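You operate a simulated robot arm through the tools that you are given. There is no shell and no other tool.

You run a simulated robot arm. Do the job below in one go: nothing can be reset, and whatever is moved stays where it is left.

Task
Dip the white towel in the purple bowl and wipe the soap splash off the wall.
Fine: towel on the drainer after; empty the bowl into the sink and put it back; the other bowl stays. What is to be rubbed or washed off counts as gone when no trace of it is left.

The check looks at the end state, three seconds after you hand in, the way a careful person would. Anything else that was tipped, shoved, dropped, spilled or broken makes it a failure. Flat cloth is picked up by pressing the open fingertips on it (5 to 10 N) and closing them slowly along it; thin cloth reads only 2 to 8 mm in the jaws.

Robot
A 7-joint arm with a two-finger parallel gripper, fixed in place. Base frame: the origin is at the foot of the arm, x ahead of it, y to its left, z up; the work surface is at about z = 742. Readings come in mm, degrees, newtons and seconds.
Its first joint turns from -166.0 to 166.0 degrees. Payload 4.4 kg.
The TCP is the grasp point between the finger pads, 23 mm short of the fingertips. In the tool frame z runs along the fingers and y along their closing line. Largest opening 94 mm; finger width 38, thickness 10; the body of the gripper, 54 by 96 mm, starts 39 mm behind the TCP.
Orientation is that of the tool frame in the base frame, as a unit quaternion [w, x, y, z]. With the fingers straight down and closing along the base's y, the tool's x points along the base's -x, its y along +y and its z along -z.

Tools
- The arm moves only by the tool jog_arm. Its argument "series" is a list of rows, each an object (a shift or turn left out is 0, a gripper value left out holds the last) with "translation": the shift along the tool's x, y, z in mm, a list of three; "rot": the turn, a rotation vector about the tool's x, y, z in rad, a list of three; "claw": the finger opening in mm, from 0 to 94. In form: [{"translation": [tx, ty, tz], "rot": [rx, ry, rz], "claw": claw}, ...]. A call has 1 to 20 rows; each row is the pose to reach, as a shift and turn from the pose commanded when the call began, along the tool's axes at that moment. Rows are played at 5 a second. More than 50 mm and 8.6 degrees between two rows, or a gripper value outside its range, and nothing of the call is played. A pose out of reach is approached as far as the arm can. The call stops where the force on the tool passes 90 N (or 10 N more than at its start, if that is more) or the arm is blocked; 0.2 s more then pass. The fingers move at their own pace (about 72 mm/s each) and stop on an object; they squeeze with about 40 N. The grip force told is the motor's: it shows also when the fingers shut on nothing. Time passes only in rows, and 0.2 s behind the last, so rows that repeat a pose let the fingers close. It gives the time, the measured TCP pose, the force on the tool (base axes), the opening and the grip force at its end, in the units of the frame above (readings bear some noise), with the torque about the TCP (base axes, N m) and any sound that the robot's microphone picked up.
- Cameras (640 x 400 px; columns grow to the right, rows downward): "scene" is fixed at [59.2, -495, 1674.7]; the picture's right is [0.95, -0.31, 0.00], its down [-0.17, -0.50, -0.85] and it looks along [0.26, 0.81, -0.53] (base axes); focal length 330 px, centre (320, 200). "wrist" rides on the gripper at [86, 16, -74] in the tool frame; the picture's right is [-0.18, 0.98, 0.00], its down [-0.58, -0.11, -0.81] and it looks along [-0.79, -0.15, 0.59] (tool axes); focal length 243 px, centre (320, 200). There is no depth. A picture from a camera that has moved, and an enlarged one, comes with that camera's place and axes in the base frame and with its lens. The place of the scene camera against the robot may be out by one fixed shift of up to 18 mm in any direction.
- get_image(camera): a new picture of that camera. It takes no simulated time.
- close_up(camera, box): a new picture of the part [left, top, right, bottom] of that camera's present view, enlarged. It takes no simulated time.
- hand_in(): hands the job in; it is judged then, once.

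Nothing tells you positions but the pictures and the camera data. Unless the task says otherwise, let go and move clear before handing in.

The tools are called after "Request:" as name(argument=value, ...) on one line, values as JSON. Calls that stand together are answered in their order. jog_arm: Moves the arm, as the interface text tells. Its arguments: {"type":"object","properties":{"series":{"type":"array","items":{"type":"object","properties":{"translation":{"type":"array","items":{"type":"number"}},"rot":{"type":"array","items":{"type":"number"}},"claw":{"type":"number"}}}}},"required":["series"]} The other tools are called the same way: get_image (camera) takes a picture; close_up (camera, box) takes an enlarged picture of a part of a camera's view; hand_in () hands the job in.

At the start:

```text
time: 0.0
tool_pos: [552.9, 588.7, 1256.1]
ee_rot: [0.0, 0.0, 1.0, 0.0]
force: [0.0, 0.3, 0.1]
wrist_torque: [-0.01, -0.01, 0.0]
finger_gap: 93.9
grip_force: 0.0
```

scene: 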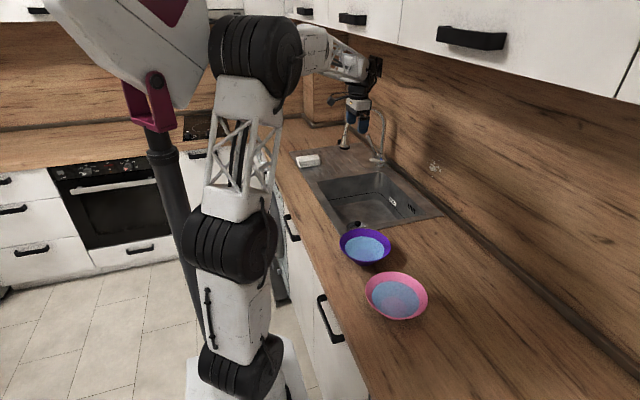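
wrist: 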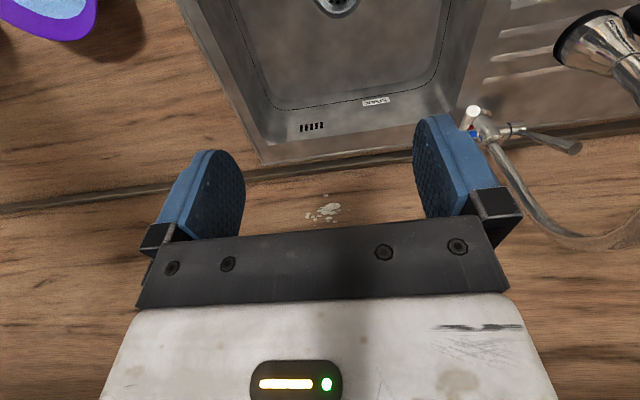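

I see the arm above the sink, a purple and a pink bowl on the counter, a white folded towel left of the sink near the drainer, and a pale splash on the wall behind. I'll take closer views before moving.

Request:
close_up(camera="scene", box=[270, 80, 470, 205])

Request:
close_up(camera="scene", box=[300, 200, 460, 300])

Request:
close_up(camera="scene", box=[400, 140, 480, 190])

Request:
close_up(camera="wrist", box=[240, 160, 400, 260])

```text
3.20 times, centred on (370, 142) of scene
camera zoom: at [59.2, -495.0, 1674.7], right [0.95, -0.31, 0.0], down [-0.17, -0.5, -0.85], along [0.26, 0.81, -0.53], focal length 1055 px, centre (160, 384)
```

zoom: 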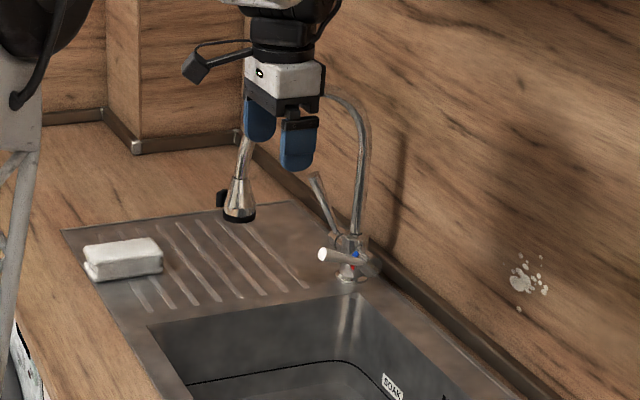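

```text
4.00 times, centred on (380, 250) of scene
camera zoom: at [59.2, -495.0, 1674.7], right [0.95, -0.31, 0.0], down [-0.17, -0.5, -0.85], along [0.26, 0.81, -0.53], focal length 1318 px, centre (80, 0)
```

zoom: 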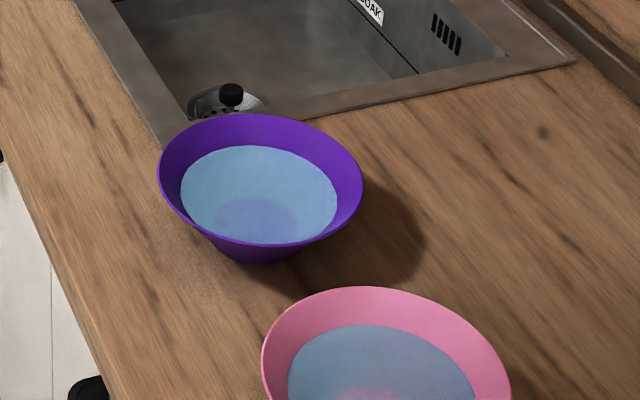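

```text
8.00 times, centred on (440, 165) of scene
camera zoom: at [59.2, -495.0, 1674.7], right [0.95, -0.31, 0.0], down [-0.17, -0.5, -0.85], along [0.26, 0.81, -0.53], focal length 2636 px, centre (-640, 480)
```

zoom: 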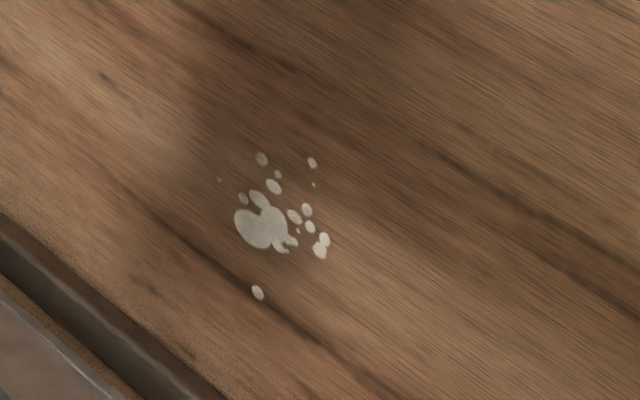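

```text
4.00 times, centred on (320, 210) of wrist
camera zoom: at [467.1, 605.3, 1331.5], right [0.18, 0.98, 0.0], down [0.58, -0.11, 0.81], along [0.79, -0.15, -0.59], focal length 970 px, centre (320, 160)
```

zoom: 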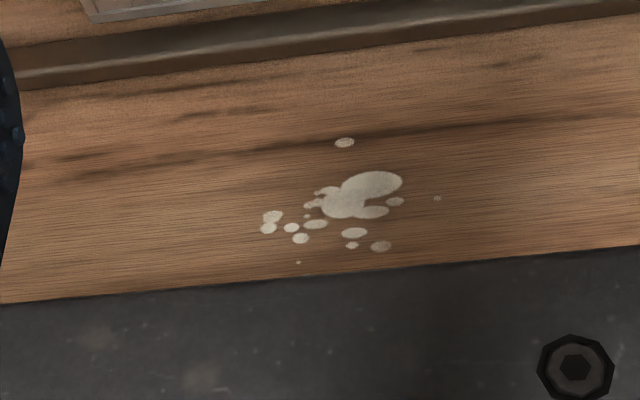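

The two views put the worktop, by triangulation, well above 742, nearer 905. I'll turn the wrist to look along the counter toward the drainer and towel, and measure before committing.

Request:
jog_arm(series=[{"rot": [0, 0, -0.14]}, {"rot": [0, 0, -0.28]}, {"rot": [0, 0, -0.42]}, {"rot": [0, 0, -0.56]}, {"rot": [0, 0, -0.7]}, {"rot": [0, 0, -0.84]}, {"rot": [0, 0, -0.98]}, {"rot": [0, 0, -1.12]}, {"rot": [0, 0, -1.26]}, {"rot": [0, 0, -1.4]}, {"rot": [0, 0, -1.5708]}, {"rot": [0, 0, -1.5708]}])

```text
refused: row 11 steps farther than a row can; nothing moved
```

The last step was too large; I'll repeat the turn with smaller steps.

Request:
jog_arm(series=[{"rot": [0, 0, -0.14]}, {"rot": [0, 0, -0.28]}, {"rot": [0, 0, -0.42]}, {"rot": [0, 0, -0.56]}, {"rot": [0, 0, -0.7]}, {"rot": [0, 0, -0.84]}, {"rot": [0, 0, -0.98]}, {"rot": [0, 0, -1.12]}, {"rot": [0, 0, -1.26]}, {"rot": [0, 0, -1.4]}, {"rot": [0, 0, -1.5]}, {"rot": [0, 0, -1.5708]}, {"rot": [0, 0, -1.5708]}])

Request:
get_image(camera="wrist")

Request:
get_image(camera="scene")

```text
time: 2.8
tool_pos: [551.6, 588.6, 1255.3]
ee_rot: [0.001, 0.708, -0.706, 0.0]
force: [0.0, 0.5, 0.1]
wrist_torque: [0.0, 0.01, 0.01]
finger_gap: 94.2
grip_force: 0.1
```

```text
taken
camera wrist: at [537.3, 502.3, 1331.3], right [-0.98, 0.18, 0.0], down [0.11, 0.58, 0.81], along [0.15, 0.79, -0.59], focal length 243 px, centre (320, 200)
```

wrist: 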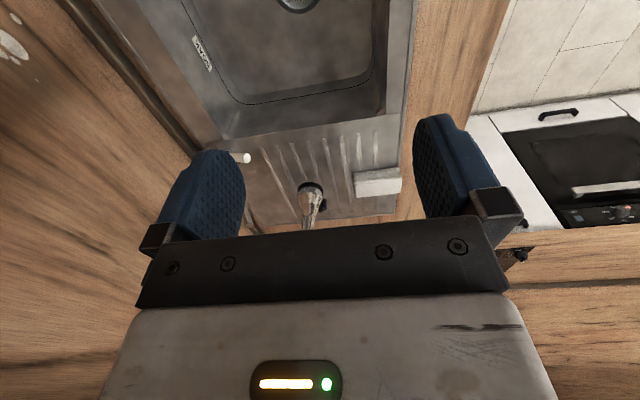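

```text
taken
```

scene: 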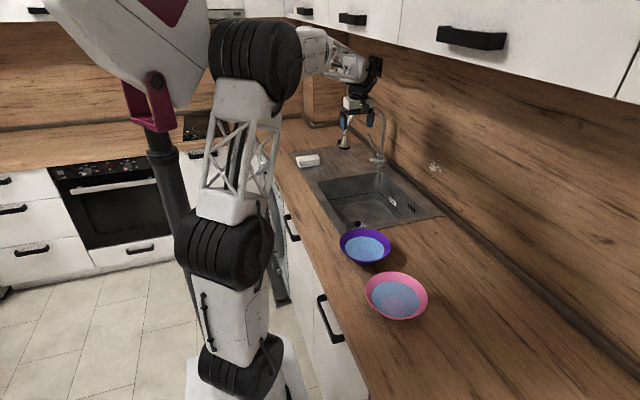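

The towel now triangulates to about (479, 990, ~930) and the splash to about (893, 547, ~1040). I'll zoom in on the towel, drainer and tap.

Request:
close_up(camera="wrist", box=[340, 150, 420, 200])

Request:
close_up(camera="wrist", box=[200, 110, 440, 260])

Request:
close_up(camera="scene", box=[284, 140, 332, 170])

Request:
close_up(camera="scene", box=[180, 20, 420, 170])

```text
8.00 times, centred on (380, 175) of wrist
camera zoom: at [537.3, 502.3, 1331.3], right [-0.98, 0.18, 0.0], down [0.11, 0.58, 0.81], along [0.15, 0.79, -0.59], focal length 1941 px, centre (-160, 400)
```

zoom: 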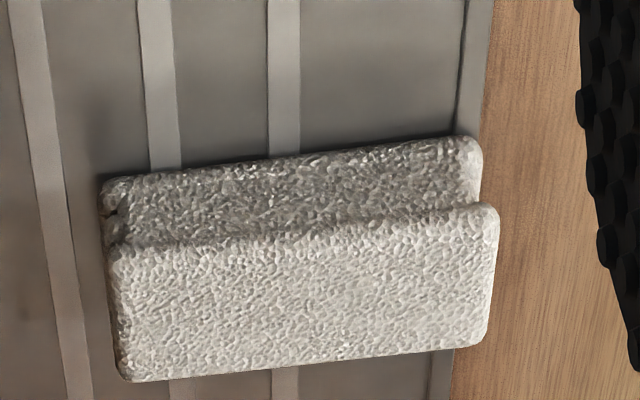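

```text
2.67 times, centred on (320, 185) of wrist
camera zoom: at [537.3, 502.3, 1331.3], right [-0.98, 0.18, 0.0], down [0.11, 0.58, 0.81], along [0.15, 0.79, -0.59], focal length 647 px, centre (320, 240)
```

zoom: 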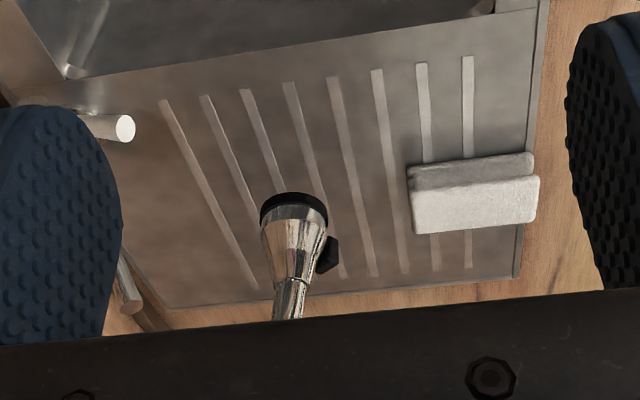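

```text
13.33 times, centred on (308, 155) of scene
camera zoom: at [59.2, -495.0, 1674.7], right [0.95, -0.31, 0.0], down [-0.17, -0.5, -0.85], along [0.26, 0.81, -0.53], focal length 4394 px, centre (480, 800)
```

zoom: 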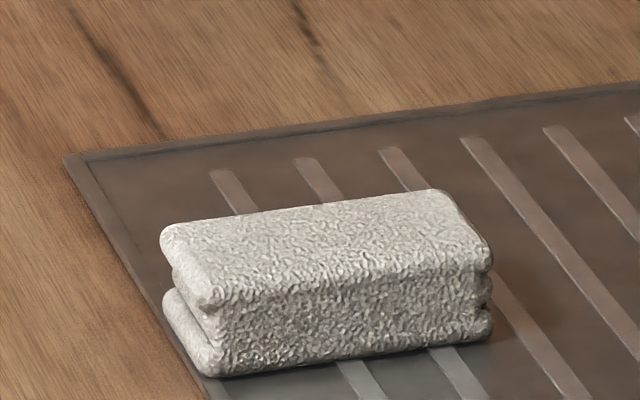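

```text
2.67 times, centred on (300, 95) of scene
camera zoom: at [59.2, -495.0, 1674.7], right [0.95, -0.31, 0.0], down [-0.17, -0.5, -0.85], along [0.26, 0.81, -0.53], focal length 879 px, centre (373, 480)
```

zoom: 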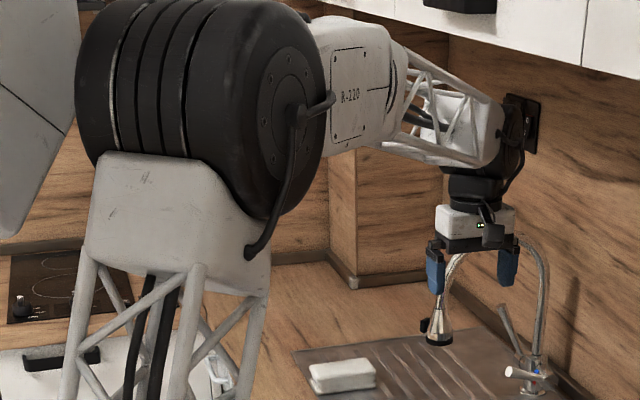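

The towel is a folded block about 118 × 70 × 30 mm on the drainer (x 420–538, y 975–1046, deck at about z 905), close to the limit of reach. I'll move above it in free air, keeping clear of the tap arch at x > 600, to see how far the arm really goes.

Request:
jog_arm(series=[{"translation": [-23, 26, 14]}, {"translation": [-46, 51, 28]}, {"translation": [-69, 77, 42]}, {"translation": [-91, 102, 55]}, {"translation": [-137, 102, 62]}, {"translation": [-183, 102, 69]}, {"translation": [-229, 102, 76]}, {"translation": [-275, 102, 83]}, {"translation": [-321, 102, 90]}, {"translation": [-367, 102, 97]}, {"translation": [-411, 102, 105]}, {"translation": [-411, 102, 105]}, {"translation": [-411, 102, 105]}])

Request:
get_image(camera="scene")

Request:
get_image(camera="wrist")

```text
time: 5.6
tool_pos: [448.9, 1001.3, 1151.3]
ee_rot: [0.0, -0.707, 0.707, -0.001]
force: [0.1, 0.1, -1.1]
wrist_torque: [0.04, 0.01, 0.02]
finger_gap: 94.1
grip_force: 0.0
```

```text
taken
```

scene: 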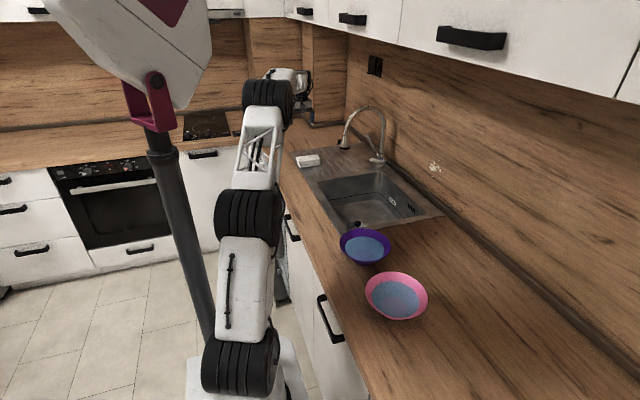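

```text
taken
camera wrist: at [434.0, 915.1, 1227.0], right [-0.98, 0.18, 0.0], down [0.11, 0.58, 0.81], along [0.15, 0.79, -0.59], focal length 243 px, centre (320, 200)
```

wrist: 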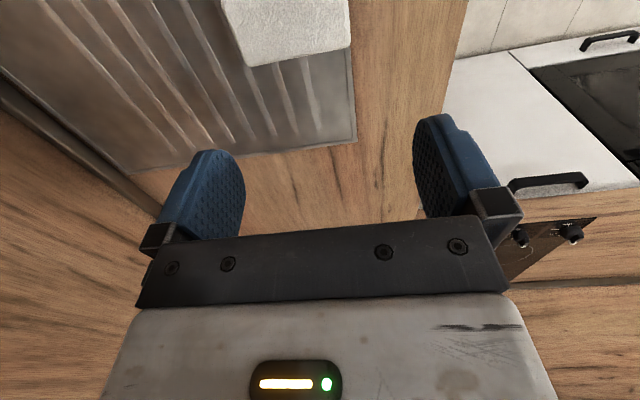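

The arm reaches over the towel with the tool straight down without trouble. I'll turn the wrist back so the jaws close along y, across the towel's short side.

Request:
jog_arm(series=[{"rot": [0, 0, 0.14]}, {"rot": [0, 0, 0.28]}, {"rot": [0, 0, 0.42]}, {"rot": [0, 0, 0.56]}, {"rot": [0, 0, 0.7]}, {"rot": [0, 0, 0.84]}, {"rot": [0, 0, 0.98]}, {"rot": [0, 0, 1.12]}, {"rot": [0, 0, 1.26]}, {"rot": [0, 0, 1.4]}, {"rot": [0, 0, 1.5]}, {"rot": [0, 0, 1.5708]}, {"rot": [0, 0, 1.5708]}])

Request:
get_image(camera="wrist")

Request:
close_up(camera="scene", box=[230, 60, 430, 185])

```text
time: 8.4
tool_pos: [449.8, 999.0, 1150.7]
ee_rot: [0.0, 0.001, 1.0, 0.0]
force: [0.0, -0.5, -0.7]
wrist_torque: [0.02, 0.01, -0.02]
finger_gap: 94.2
grip_force: 0.1
```

```text
taken
camera wrist: at [365.1, 1016.4, 1226.5], right [0.19, 0.98, 0.0], down [0.58, -0.11, 0.81], along [0.79, -0.15, -0.59], focal length 243 px, centre (320, 200)
```

wrist: 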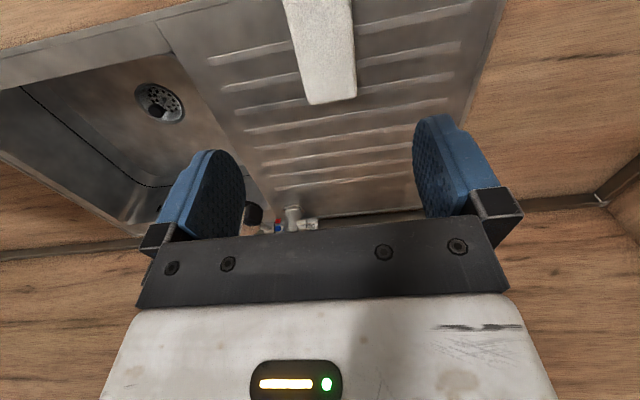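

```text
3.20 times, centred on (330, 122) of scene
camera zoom: at [59.2, -495.0, 1674.7], right [0.95, -0.31, 0.0], down [-0.17, -0.5, -0.85], along [0.26, 0.81, -0.53], focal length 1055 px, centre (288, 448)
```

zoom: 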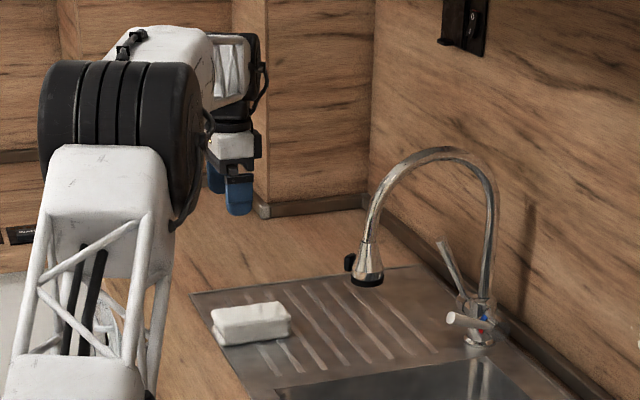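

The towel lines up between the open fingers at about y 967–1033, x up to 543. I'll shift to x≈480 and come down to about z 1000, then look again.

Request:
jog_arm(series=[{"translation": [-10, 0, 38]}, {"translation": [-20, 0, 76]}, {"translation": [-30, 0, 114]}, {"translation": [-30, 0, 150]}, {"translation": [-30, 0, 150]}])

Request:
get_image(camera="wrist")

Request:
close_up(camera="scene", box=[270, 110, 350, 160])

```text
time: 9.6
tool_pos: [481.3, 1000.4, 1000.9]
ee_rot: [0.0, 0.001, 1.0, 0.0]
force: [0.8, 0.1, 0.9]
wrist_torque: [0.02, 0.02, 0.0]
finger_gap: 93.9
grip_force: 0.0
```

```text
taken
camera wrist: at [395.5, 1016.8, 1076.8], right [0.18, 0.98, 0.0], down [0.58, -0.11, 0.81], along [0.79, -0.15, -0.59], focal length 243 px, centre (320, 200)
```

wrist: 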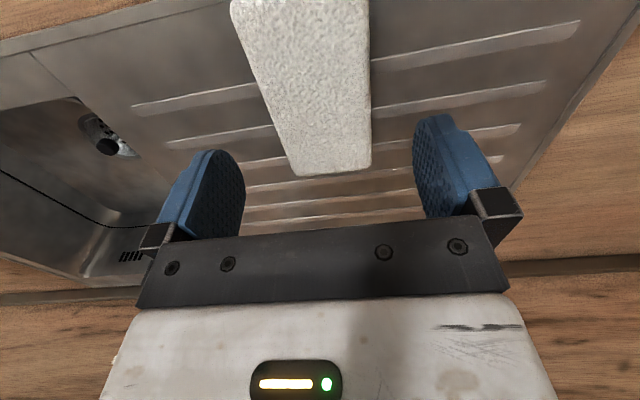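

```text
8.00 times, centred on (310, 135) of scene
camera zoom: at [59.2, -495.0, 1674.7], right [0.95, -0.31, 0.0], down [-0.17, -0.5, -0.85], along [0.26, 0.81, -0.53], focal length 2636 px, centre (400, 720)
```

zoom: 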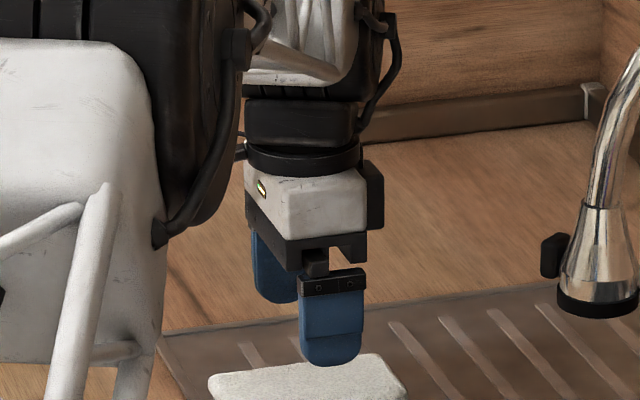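

Stereo from the two heights gives the towel top at about z 945, y 972–1031. I'll lower to z≈953 so the fingertips straddle only its upper 15 mm, leaving the underside to wipe with.

Request:
jog_arm(series=[{"translation": [0, 1, 16]}, {"translation": [0, 1, 32]}, {"translation": [0, 1, 42]}, {"translation": [0, 1, 47]}, {"translation": [0, 1, 47]}])

Request:
get_image(camera="wrist")

Request:
close_up(camera="scene", box=[280, 120, 344, 160])

```text
time: 10.8
tool_pos: [480.8, 999.4, 953.3]
ee_rot: [0.0, 0.0, 1.0, 0.0]
force: [-0.3, -0.6, 0.3]
wrist_torque: [0.01, 0.01, 0.0]
finger_gap: 94.0
grip_force: 0.1
```

```text
taken
camera wrist: at [395.6, 1016.4, 1029.7], right [0.18, 0.98, 0.0], down [0.58, -0.11, 0.81], along [0.79, -0.15, -0.59], focal length 243 px, centre (320, 200)
```

wrist: 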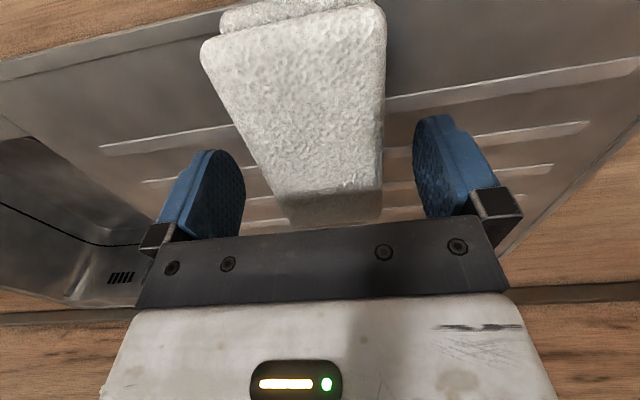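

```text
10.00 times, centred on (312, 140) of scene
camera zoom: at [59.2, -495.0, 1674.7], right [0.95, -0.31, 0.0], down [-0.17, -0.5, -0.85], along [0.26, 0.81, -0.53], focal length 3296 px, centre (400, 800)
```

zoom: 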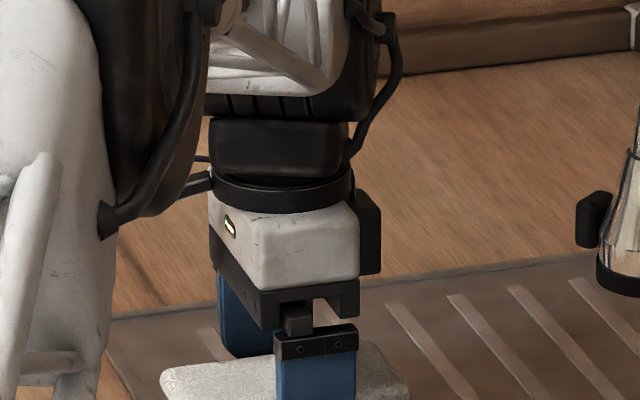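

The fingers straddle the towel evenly. I'll close slowly.

Request:
jog_arm(series=[{"translation": [0, 1, 2], "claw": 85}, {"translation": [0, 1, 2], "claw": 77}, {"translation": [0, 1, 2], "claw": 70}, {"translation": [0, 1, 2], "claw": 64}, {"translation": [0, 1, 2], "claw": 58}, {"translation": [0, 1, 2], "claw": 52}, {"translation": [0, 1, 2], "claw": 46}, {"translation": [0, 1, 2], "claw": 40}, {"translation": [0, 1, 2], "claw": 40}])

Request:
get_image(camera="wrist")

```text
time: 12.8
tool_pos: [479.7, 1002.7, 951.7]
ee_rot: [0.0, 0.0, 1.0, 0.001]
force: [-0.5, 0.6, 1.3]
wrist_torque: [0.03, -0.01, 0.04]
finger_gap: 63.2
grip_force: 40.0
```

```text
taken
camera wrist: at [395.5, 1018.0, 1027.7], right [0.18, 0.98, 0.0], down [0.58, -0.11, 0.81], along [0.79, -0.15, -0.59], focal length 243 px, centre (320, 200)
```

wrist: 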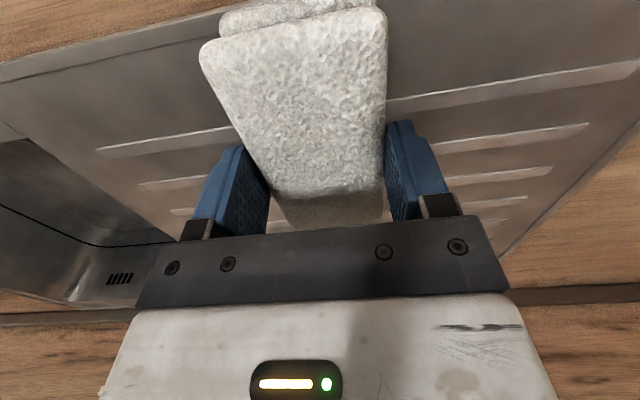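

The jaws hold the towel at 63 mm with 40 N. I'll lift it and check that it comes along.

Request:
jog_arm(series=[{"translation": [0, 0, -10]}, {"translation": [0, 0, -25]}, {"translation": [0, 0, -50]}, {"translation": [0, 0, -90]}, {"translation": [0, 0, -130]}, {"translation": [0, 0, -170]}, {"translation": [0, 0, -200]}, {"translation": [0, 0, -200]}])

Request:
get_image(camera="wrist")

Request:
close_up(camera="scene", box=[250, 70, 410, 170])

```text
time: 14.6
tool_pos: [479.2, 1003.6, 1153.7]
ee_rot: [0.0, 0.0, 1.0, 0.0]
force: [0.0, -0.1, -1.7]
wrist_torque: [0.02, -0.05, -0.03]
finger_gap: 63.4
grip_force: 39.5
```

```text
taken
camera wrist: at [394.9, 1019.7, 1228.6], right [0.18, 0.98, 0.0], down [0.58, -0.11, 0.81], along [0.79, -0.15, -0.59], focal length 243 px, centre (320, 200)
```

wrist: 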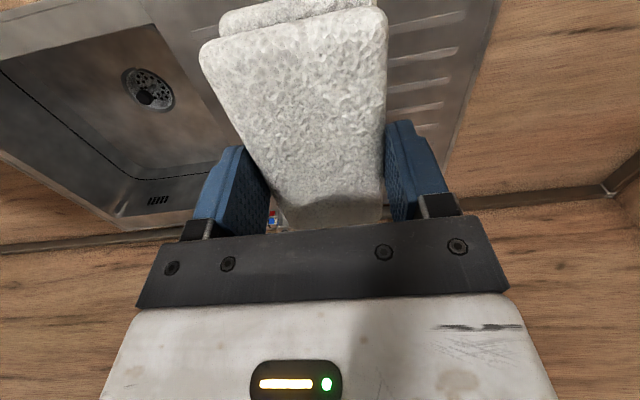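

```text
4.00 times, centred on (330, 120) of scene
camera zoom: at [59.2, -495.0, 1674.7], right [0.95, -0.31, 0.0], down [-0.17, -0.5, -0.85], along [0.26, 0.81, -0.53], focal length 1318 px, centre (280, 520)
```

zoom: 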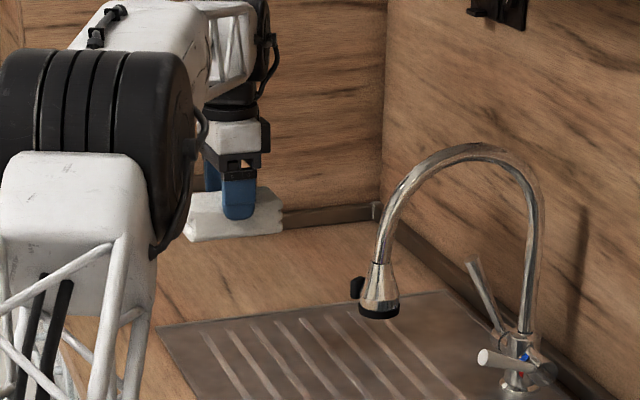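

The towel is held firmly, with its lower part projecting below the fingertips. I'll carry it back over the sink side toward the bowls at a safe height and look at the purple bowl.

Request:
jog_arm(series=[{"translation": [5, -46, -3]}, {"translation": [10, -92, -5]}, {"translation": [15, -138, -7]}, {"translation": [20, -184, -9]}, {"translation": [25, -230, -11]}, {"translation": [30, -276, -13]}, {"translation": [35, -322, -15]}, {"translation": [40, -368, -18]}, {"translation": [45, -414, -20]}, {"translation": [50, -460, -23]}, {"translation": [55, -506, -25]}, {"translation": [59, -553, -27]}, {"translation": [59, -553, -27]}])

Request:
get_image(camera="wrist")

Request:
get_image(camera="scene")

```text
time: 17.4
tool_pos: [419.5, 448.5, 1180.2]
ee_rot: [0.0, -0.001, 1.0, 0.001]
force: [0.0, -0.4, -1.7]
wrist_torque: [0.0, 0.01, 0.0]
finger_gap: 63.4
grip_force: 40.0
```

```text
taken
camera wrist: at [334.5, 464.9, 1255.1], right [0.18, 0.98, 0.0], down [0.58, -0.11, 0.81], along [0.79, -0.15, -0.59], focal length 243 px, centre (320, 200)
```

wrist: 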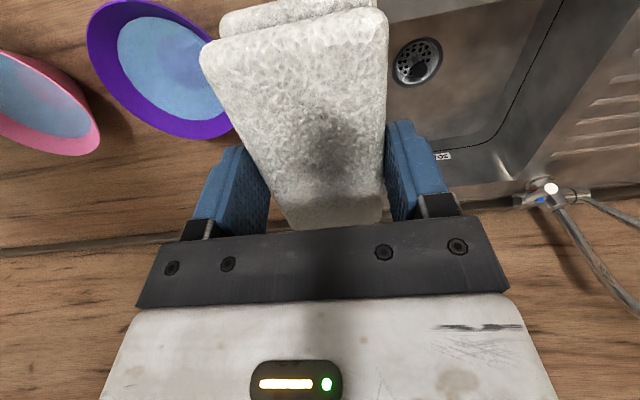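

```text
taken
```

scene: 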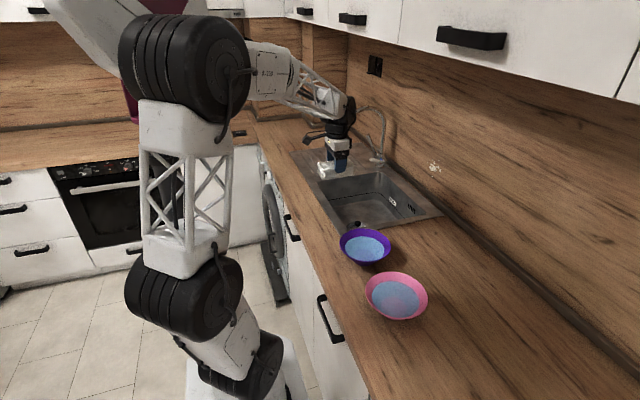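

The purple bowl is now in the wrist view. I'll zoom in on both cameras to measure the bowl's rim and water.

Request:
close_up(camera="wrist", box=[60, 0, 284, 140])

Request:
close_up(camera="scene", box=[325, 215, 405, 265])

```text
2.86 times, centred on (172, 70) of wrist
camera zoom: at [334.5, 464.9, 1255.1], right [0.18, 0.98, 0.0], down [0.58, -0.11, 0.81], along [0.79, -0.15, -0.59], focal length 693 px, centre (743, 571)
```

zoom: 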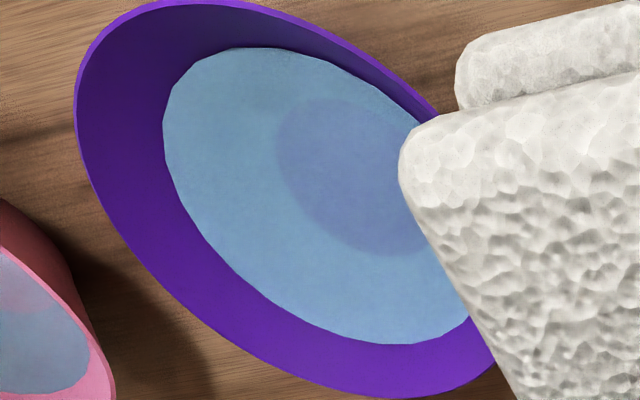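

```text
8.00 times, centred on (365, 240) of scene
camera zoom: at [59.2, -495.0, 1674.7], right [0.95, -0.31, 0.0], down [-0.17, -0.5, -0.85], along [0.26, 0.81, -0.53], focal length 2636 px, centre (-40, -120)
```

zoom: 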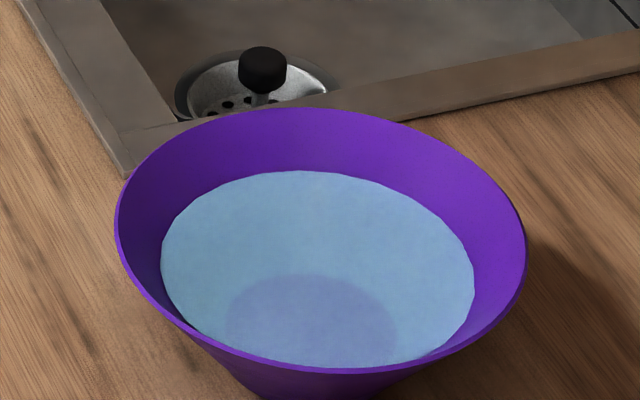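

The purple bowl's rim centre comes out at about (458, 257, z 963), radius 85, with water about 18 mm below the rim. The towel laid flat would touch the bowl's sides, so I'll tilt it about 35° and dip its +x end. First I'll move tilted to a point high above the bowl.

Request:
jog_arm(series=[{"translation": [-3, -38, 16], "rot": [0, 0.122, 0]}, {"translation": [-6, -77, 32], "rot": [0, 0.244, 0]}, {"translation": [-9, -115, 48], "rot": [0, 0.366, 0]}, {"translation": [-12, -153, 64], "rot": [0, 0.488, 0]}, {"translation": [-13.5, -191.5, 80], "rot": [0, 0.61, 0]}, {"translation": [-13.5, -191.5, 80], "rot": [0, 0.61, 0]}, {"translation": [-13.5, -191.5, 80], "rot": [0, 0.61, 0]}])

Request:
get_image(camera="wrist")

Request:
get_image(camera="scene")

```text
time: 19.0
tool_pos: [434.6, 255.2, 1100.2]
ee_rot: [-0.301, 0.0, 0.954, 0.0]
force: [0.6, 0.0, -2.3]
wrist_torque: [0.01, -0.03, 0.02]
finger_gap: 63.3
grip_force: 39.9
```

```text
taken
camera wrist: at [408.1, 271.5, 1212.0], right [0.15, 0.98, -0.11], down [0.94, -0.11, 0.33], along [0.31, -0.15, -0.94], focal length 243 px, centre (320, 200)
```

wrist: 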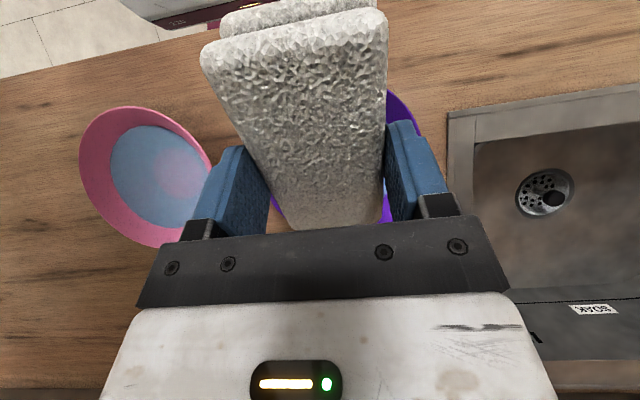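

```text
taken
```

scene: 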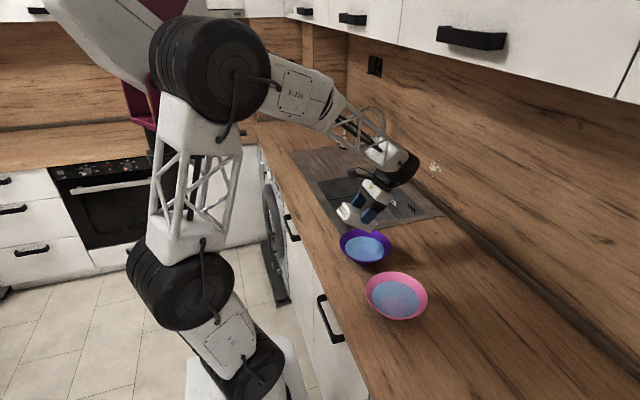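

The tilted towel is above the bowl. I'll lower it 70 mm, to about rim height, and check the alignment from the scene camera.

Request:
jog_arm(series=[{"translation": [-13.4, 0, 19.1]}, {"translation": [-26.7, 0, 38.3]}, {"translation": [-40.1, 0, 57.4]}, {"translation": [-40.1, 0, 57.4]}])

Request:
close_up(camera="scene", box=[310, 180, 422, 250])

Request:
get_image(camera="wrist")

```text
time: 20.0
tool_pos: [435.9, 256.9, 1028.8]
ee_rot: [-0.3, -0.001, 0.954, -0.001]
force: [0.3, 0.7, -1.9]
wrist_torque: [-0.02, -0.05, 0.03]
finger_gap: 63.4
grip_force: 40.1
```

```text
5.71 times, centred on (366, 215) of scene
camera zoom: at [59.2, -495.0, 1674.7], right [0.95, -0.31, 0.0], down [-0.17, -0.5, -0.85], along [0.26, 0.81, -0.53], focal length 1883 px, centre (57, 114)
```

zoom: 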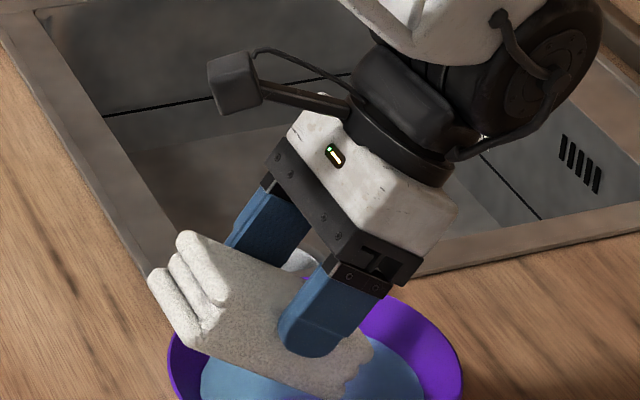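

```text
taken
camera wrist: at [408.2, 273.0, 1140.8], right [0.15, 0.98, -0.11], down [0.94, -0.11, 0.33], along [0.31, -0.15, -0.94], focal length 243 px, centre (320, 200)
```

wrist: 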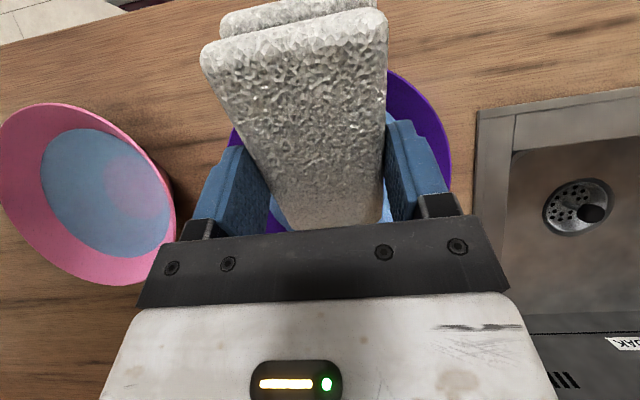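

The low end is heading for the middle of the water. I'll lower another 33 mm in small steps, watching the force, and hold there a moment.

Request:
jog_arm(series=[{"translation": [-4.6, 0, 6.6]}, {"translation": [-9.2, 0, 13.1]}, {"translation": [-13.8, 0, 19.7]}, {"translation": [-16.6, 0, 23.8]}, {"translation": [-18.9, 0, 27]}, {"translation": [-18.9, 0, 27]}, {"translation": [-18.9, 0, 27]}])

Request:
close_up(camera="scene", box=[310, 190, 422, 260])

Request:
get_image(camera="wrist")

```text
time: 21.6
tool_pos: [434.0, 258.7, 996.5]
ee_rot: [-0.302, 0.0, 0.953, 0.0]
force: [0.3, 0.1, -2.6]
wrist_torque: [-0.04, -0.01, 0.01]
finger_gap: 63.3
grip_force: 40.5
```

```text
5.71 times, centred on (366, 225) of scene
camera zoom: at [59.2, -495.0, 1674.7], right [0.95, -0.31, 0.0], down [-0.17, -0.5, -0.85], along [0.26, 0.81, -0.53], focal length 1883 px, centre (57, 57)
```

zoom: 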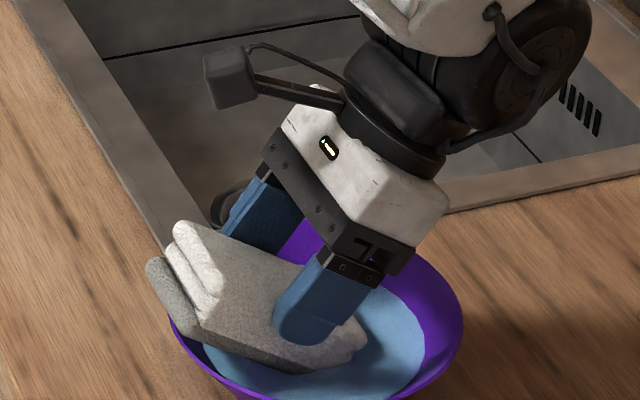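

```text
taken
camera wrist: at [407.9, 274.3, 1107.8], right [0.15, 0.98, -0.11], down [0.94, -0.11, 0.33], along [0.31, -0.15, -0.94], focal length 243 px, centre (320, 200)
```

wrist: 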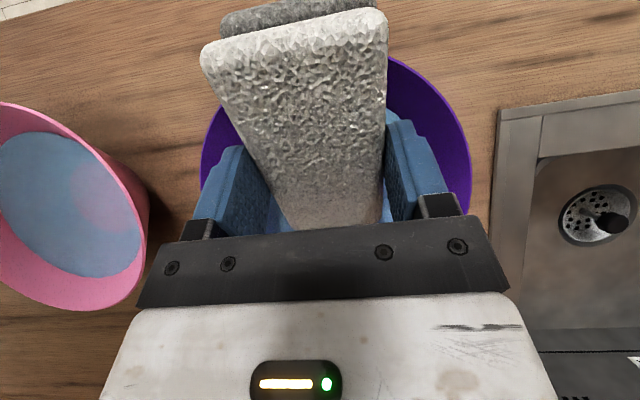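

The towel's lower layer has gone darker, so it has taken up water. I'll hold a little longer, then lift slowly and let it drip over the bowl.

Request:
jog_arm(series=[{"translation": [0, 0, 0]}, {"translation": [0, 0, 0]}, {"translation": [0, 0, 0]}, {"translation": [0, 0, 0]}, {"translation": [2.9, 0, -4.1]}, {"translation": [5.8, 0, -8.2]}, {"translation": [11.5, 0, -16.4]}, {"translation": [17.2, 0, -24.6]}, {"translation": [22.9, 0, -32.8]}, {"translation": [31.5, 0, -45.1]}, {"translation": [40.1, 0, -57.4]}, {"translation": [40.1, 0, -57.4]}, {"translation": [40.1, 0, -57.4]}, {"translation": [40.1, 0, -57.4]}, {"translation": [40.1, 0, -57.4]}, {"translation": [40.1, 0, -57.4]}, {"translation": [40.1, 0, -57.4]}, {"translation": [40.1, 0, -57.4]}])

Request:
close_up(camera="scene", box=[310, 180, 438, 260])

Request:
get_image(camera="wrist")

```text
time: 25.4
tool_pos: [434.2, 259.5, 1064.5]
ee_rot: [-0.299, 0.0, 0.954, 0.0]
force: [0.5, 0.0, -1.1]
wrist_torque: [0.0, 0.0, 0.0]
finger_gap: 63.4
grip_force: 40.0
```

```text
5.00 times, centred on (374, 220) of scene
camera zoom: at [59.2, -495.0, 1674.7], right [0.95, -0.31, 0.0], down [-0.17, -0.5, -0.85], along [0.26, 0.81, -0.53], focal length 1648 px, centre (50, 100)
```

zoom: 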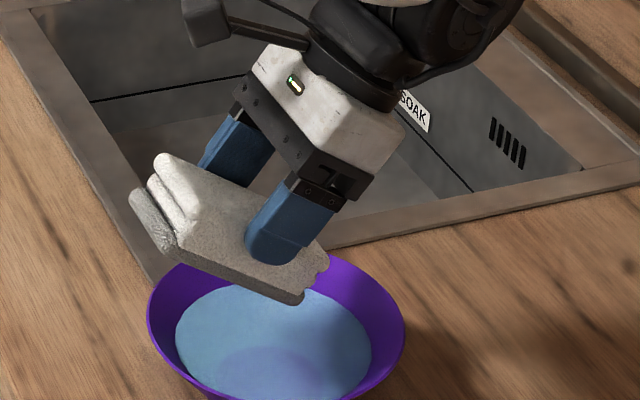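

```text
taken
camera wrist: at [407.6, 275.1, 1176.8], right [0.15, 0.98, -0.11], down [0.94, -0.11, 0.33], along [0.31, -0.15, -0.94], focal length 243 px, centre (320, 200)
```

wrist: 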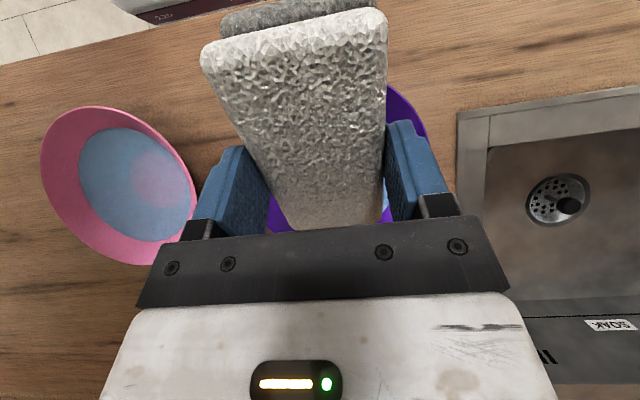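

The towel is wet and no drips show. I'll carry it over the sink and bring the tool upright.

Request:
jog_arm(series=[{"translation": [0.2, 40, -19.4], "rot": [0, -0.1, 0]}, {"translation": [0.3, 80, -38.8], "rot": [0, -0.2, 0]}, {"translation": [0.5, 120, -58.2], "rot": [0, -0.3, 0]}, {"translation": [0.6, 160, -77.7], "rot": [0, -0.41, 0]}, {"translation": [0.8, 201, -97], "rot": [0, -0.51, 0]}, {"translation": [0.9, 241, -116.5], "rot": [0, -0.61, 0]}, {"translation": [0.9, 241, -116.5], "rot": [0, -0.61, 0]}])

Request:
get_image(camera="wrist")

Request:
get_image(camera="scene")

```text
time: 27.0
tool_pos: [501.1, 497.8, 1162.5]
ee_rot: [0.001, 0.001, 1.0, 0.0]
force: [0.5, 0.2, -2.3]
wrist_torque: [0.02, -0.01, -0.01]
finger_gap: 63.6
grip_force: 40.1
```

```text
taken
camera wrist: at [415.2, 514.2, 1237.9], right [0.18, 0.98, 0.0], down [0.58, -0.11, 0.81], along [0.79, -0.15, -0.59], focal length 243 px, centre (320, 200)
```

wrist: 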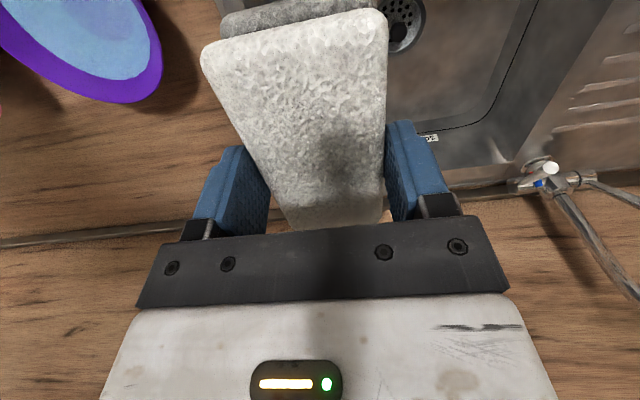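

```text
taken
```

scene: 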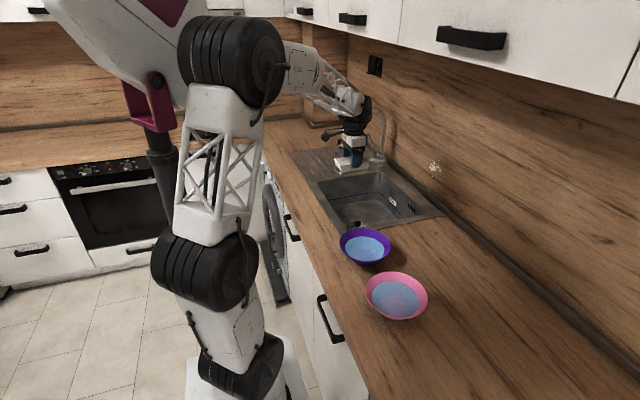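

Now I'll turn the tool to point at the wall (+x) while moving to a standoff well short of the splash.

Request:
jog_arm(series=[{"translation": [-15, 4, 0], "rot": [0, -0.131, 0]}, {"translation": [-30, 8, 0], "rot": [0, -0.262, 0]}, {"translation": [-45, 12, 0], "rot": [0, -0.393, 0]}, {"translation": [-60, 16, 5], "rot": [0, -0.524, 0]}, {"translation": [-75, 20, 10], "rot": [0, -0.654, 0]}, {"translation": [-90, 24, 20], "rot": [0, -0.785, 0]}, {"translation": [-105, 28, 30], "rot": [0, -0.916, 0]}, {"translation": [-120, 32, 40], "rot": [0, -1.047, 0]}, {"translation": [-135, 36, 50], "rot": [0, -1.178, 0]}, {"translation": [-150, 40, 60], "rot": [0, -1.309, 0]}, {"translation": [-165, 45, 66], "rot": [0, -1.44, 0]}, {"translation": [-179, 49, 72], "rot": [0, -1.5708, 0]}, {"translation": [-179, 49, 72], "rot": [0, -1.5708, 0]}, {"translation": [-179, 49, 72], "rot": [0, -1.5708, 0]}])

Request:
get_image(camera="wrist")

Request:
get_image(camera="scene")

```text
time: 30.0
tool_pos: [681.2, 546.7, 1091.6]
ee_rot: [0.707, 0.0, 0.707, 0.0]
force: [-0.4, 0.4, -1.8]
wrist_torque: [0.03, 0.06, -0.05]
finger_gap: 63.3
grip_force: 40.0
```

```text
taken
camera wrist: at [607.2, 563.4, 1005.8], right [0.0, 0.98, 0.18], down [-0.81, -0.11, 0.58], along [0.59, -0.15, 0.79], focal length 243 px, centre (320, 200)
```

wrist: 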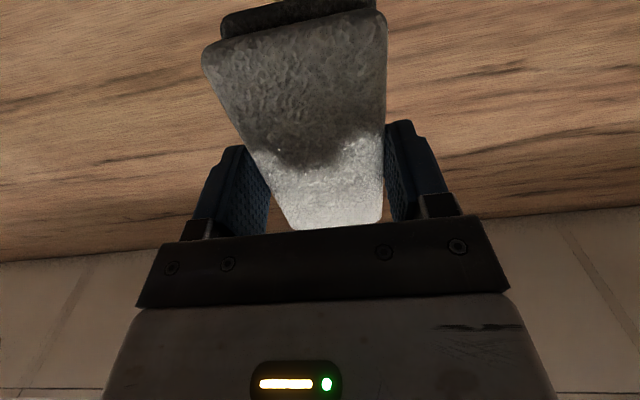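

```text
taken
```

scene: 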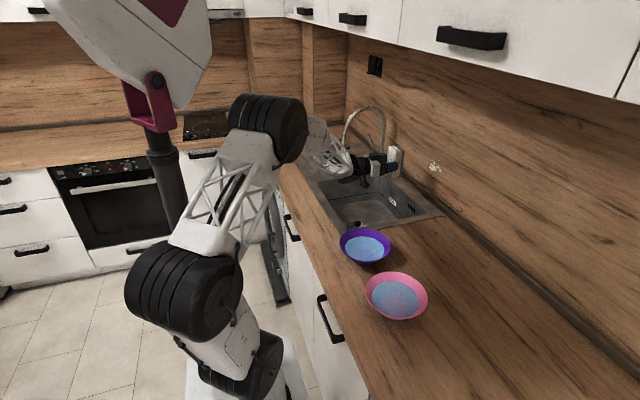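

The tool points squarely at the wall. By my estimate the splash spans y 493–590 and z 1003–1082. I'll move to z≈1043 with the towel face about 45 mm short of the wall and check from the scene camera.

Request:
jog_arm(series=[{"translation": [16, 0, 40]}, {"translation": [32, 0, 80]}, {"translation": [48, 0, 119]}, {"translation": [48, 0, 119]}, {"translation": [48, 0, 119]}])

Request:
close_up(camera="scene", box=[360, 130, 472, 200])

Request:
get_image(camera="wrist")

```text
time: 31.2
tool_pos: [797.8, 547.5, 1041.1]
ee_rot: [0.707, -0.001, 0.707, 0.001]
force: [-0.2, 0.4, -2.3]
wrist_torque: [0.01, 0.06, -0.02]
finger_gap: 63.5
grip_force: 39.9
```

```text
5.71 times, centred on (416, 165) of scene
camera zoom: at [59.2, -495.0, 1674.7], right [0.95, -0.31, 0.0], down [-0.17, -0.5, -0.85], along [0.26, 0.81, -0.53], focal length 1883 px, centre (-229, 400)
```

zoom: 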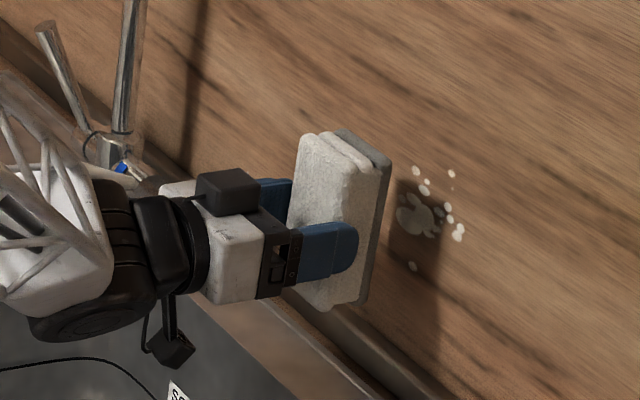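

```text
taken
camera wrist: at [725.0, 563.0, 956.8], right [0.0, 0.98, 0.18], down [-0.81, -0.11, 0.58], along [0.59, -0.15, 0.79], focal length 243 px, centre (320, 200)
```

wrist: 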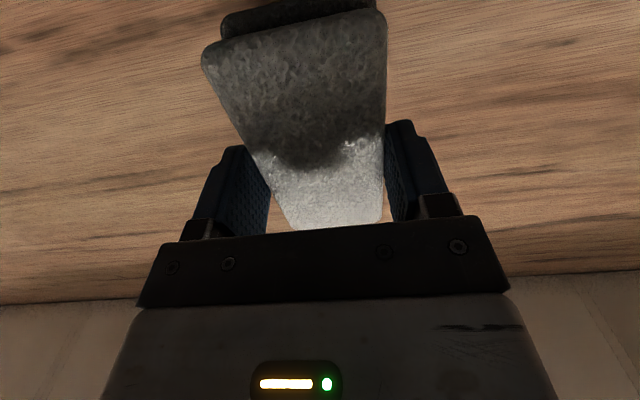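

The wet face is lined up with the splash. I'll advance slowly toward the wall in small steps, watching for contact force.

Request:
jog_arm(series=[{"translation": [0, 0, 8]}, {"translation": [0, 0, 16]}, {"translation": [0, 0, 22]}, {"translation": [0, 0, 22]}])

Request:
close_up(camera="scene", box=[360, 130, 472, 200])

```text
time: 32.2
tool_pos: [820.3, 547.9, 1042.2]
ee_rot: [0.708, 0.0, 0.707, 0.0]
force: [-0.3, 0.8, -0.9]
wrist_torque: [0.0, 0.09, 0.01]
finger_gap: 63.8
grip_force: 40.0
```

```text
5.71 times, centred on (416, 165) of scene
camera zoom: at [59.2, -495.0, 1674.7], right [0.95, -0.31, 0.0], down [-0.17, -0.5, -0.85], along [0.26, 0.81, -0.53], focal length 1883 px, centre (-229, 400)
```

zoom: 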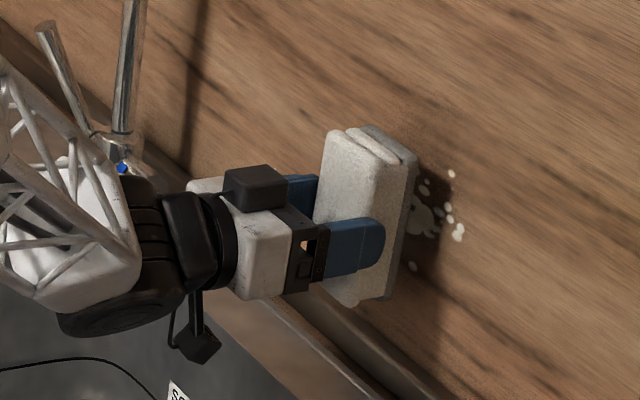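

Still clear of the wall. I'll advance further in small moves.

Request:
jog_arm(series=[{"translation": [0, 0, 4]}, {"translation": [0, 0, 8]}, {"translation": [0, 0, 8]}])

Request:
close_up(camera="scene", box=[376, 130, 472, 190])

```text
time: 33.0
tool_pos: [828.6, 547.0, 1042.6]
ee_rot: [0.707, 0.0, 0.707, 0.0]
force: [0.0, -0.1, -1.1]
wrist_torque: [-0.01, 0.06, -0.04]
finger_gap: 63.3
grip_force: 40.5
```

```text
6.67 times, centred on (424, 160) of scene
camera zoom: at [59.2, -495.0, 1674.7], right [0.95, -0.31, 0.0], down [-0.17, -0.5, -0.85], along [0.26, 0.81, -0.53], focal length 2197 px, centre (-373, 467)
```

zoom: 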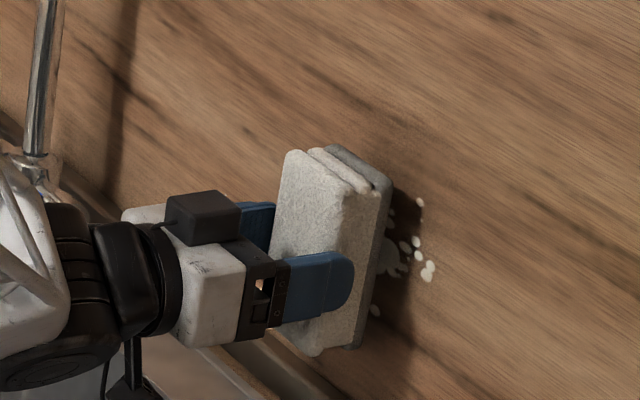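

Request:
jog_arm(series=[{"translation": [0, 0, 4]}, {"translation": [0, 0, 8]}, {"translation": [0, 0, 8]}])

```text
time: 33.8
tool_pos: [836.5, 546.8, 1042.9]
ee_rot: [0.708, -0.001, 0.707, 0.001]
force: [0.3, -0.5, -2.4]
wrist_torque: [-0.01, 0.07, 0.02]
finger_gap: 63.5
grip_force: 40.1
```

No contact yet at x≈836. I'll continue in finer steps.

Request:
jog_arm(series=[{"translation": [0, 0, 3]}, {"translation": [0, 0, 6]}, {"translation": [0, 0, 6]}])

Request:
close_up(camera="scene", box=[376, 130, 472, 190])

```text
time: 34.6
tool_pos: [844.3, 547.6, 1042.9]
ee_rot: [0.707, 0.001, 0.707, 0.0]
force: [-1.1, 0.8, -1.9]
wrist_torque: [0.0, 0.05, 0.02]
finger_gap: 63.3
grip_force: 40.0
```

```text
6.67 times, centred on (424, 160) of scene
camera zoom: at [59.2, -495.0, 1674.7], right [0.95, -0.31, 0.0], down [-0.17, -0.5, -0.85], along [0.26, 0.81, -0.53], focal length 2197 px, centre (-373, 467)
```

zoom: 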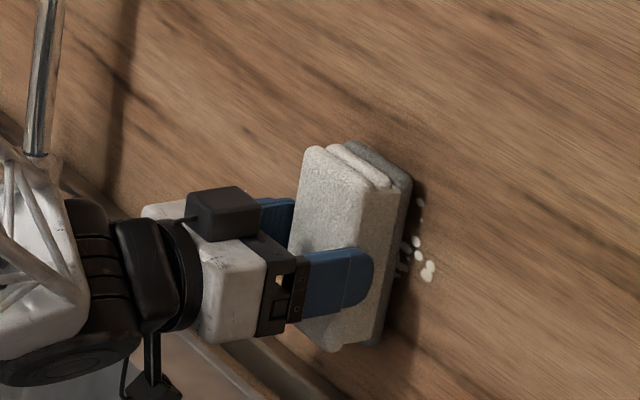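

Request:
jog_arm(series=[{"translation": [0, 0, 2]}, {"translation": [0, 0, 4]}, {"translation": [0, 0, 4]}])

```text
time: 35.4
tool_pos: [846.8, 547.1, 1041.9]
ee_rot: [0.707, 0.001, 0.707, 0.0]
force: [-1.0, 0.3, -2.3]
wrist_torque: [-0.01, 0.07, -0.03]
finger_gap: 63.5
grip_force: 40.2
```

Still no clear contact; the gap looks like only a few millimetres. I'll go on in small steps.

Request:
jog_arm(series=[{"translation": [0, 0, 2]}, {"translation": [0, 0, 4]}, {"translation": [0, 0, 4]}])

Request:
close_up(camera="scene", box=[392, 130, 456, 170])

```text
time: 36.2
tool_pos: [850.4, 547.2, 1042.4]
ee_rot: [0.707, 0.0, 0.707, 0.0]
force: [-31.6, -10.0, 2.0]
wrist_torque: [0.12, -0.08, 0.46]
finger_gap: 63.4
grip_force: 40.1
```

```text
10.00 times, centred on (424, 150) of scene
camera zoom: at [59.2, -495.0, 1674.7], right [0.95, -0.31, 0.0], down [-0.17, -0.5, -0.85], along [0.26, 0.81, -0.53], focal length 3296 px, centre (-720, 700)
```

zoom: 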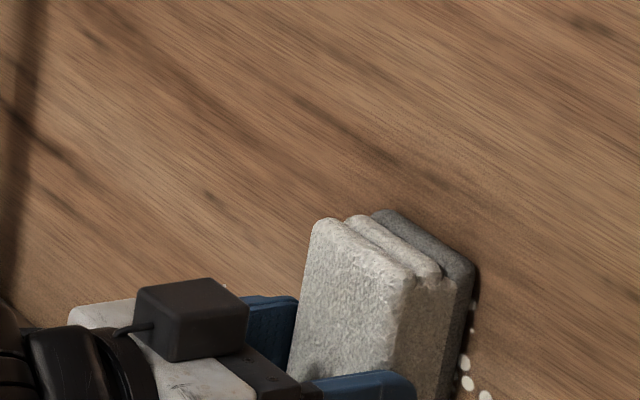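

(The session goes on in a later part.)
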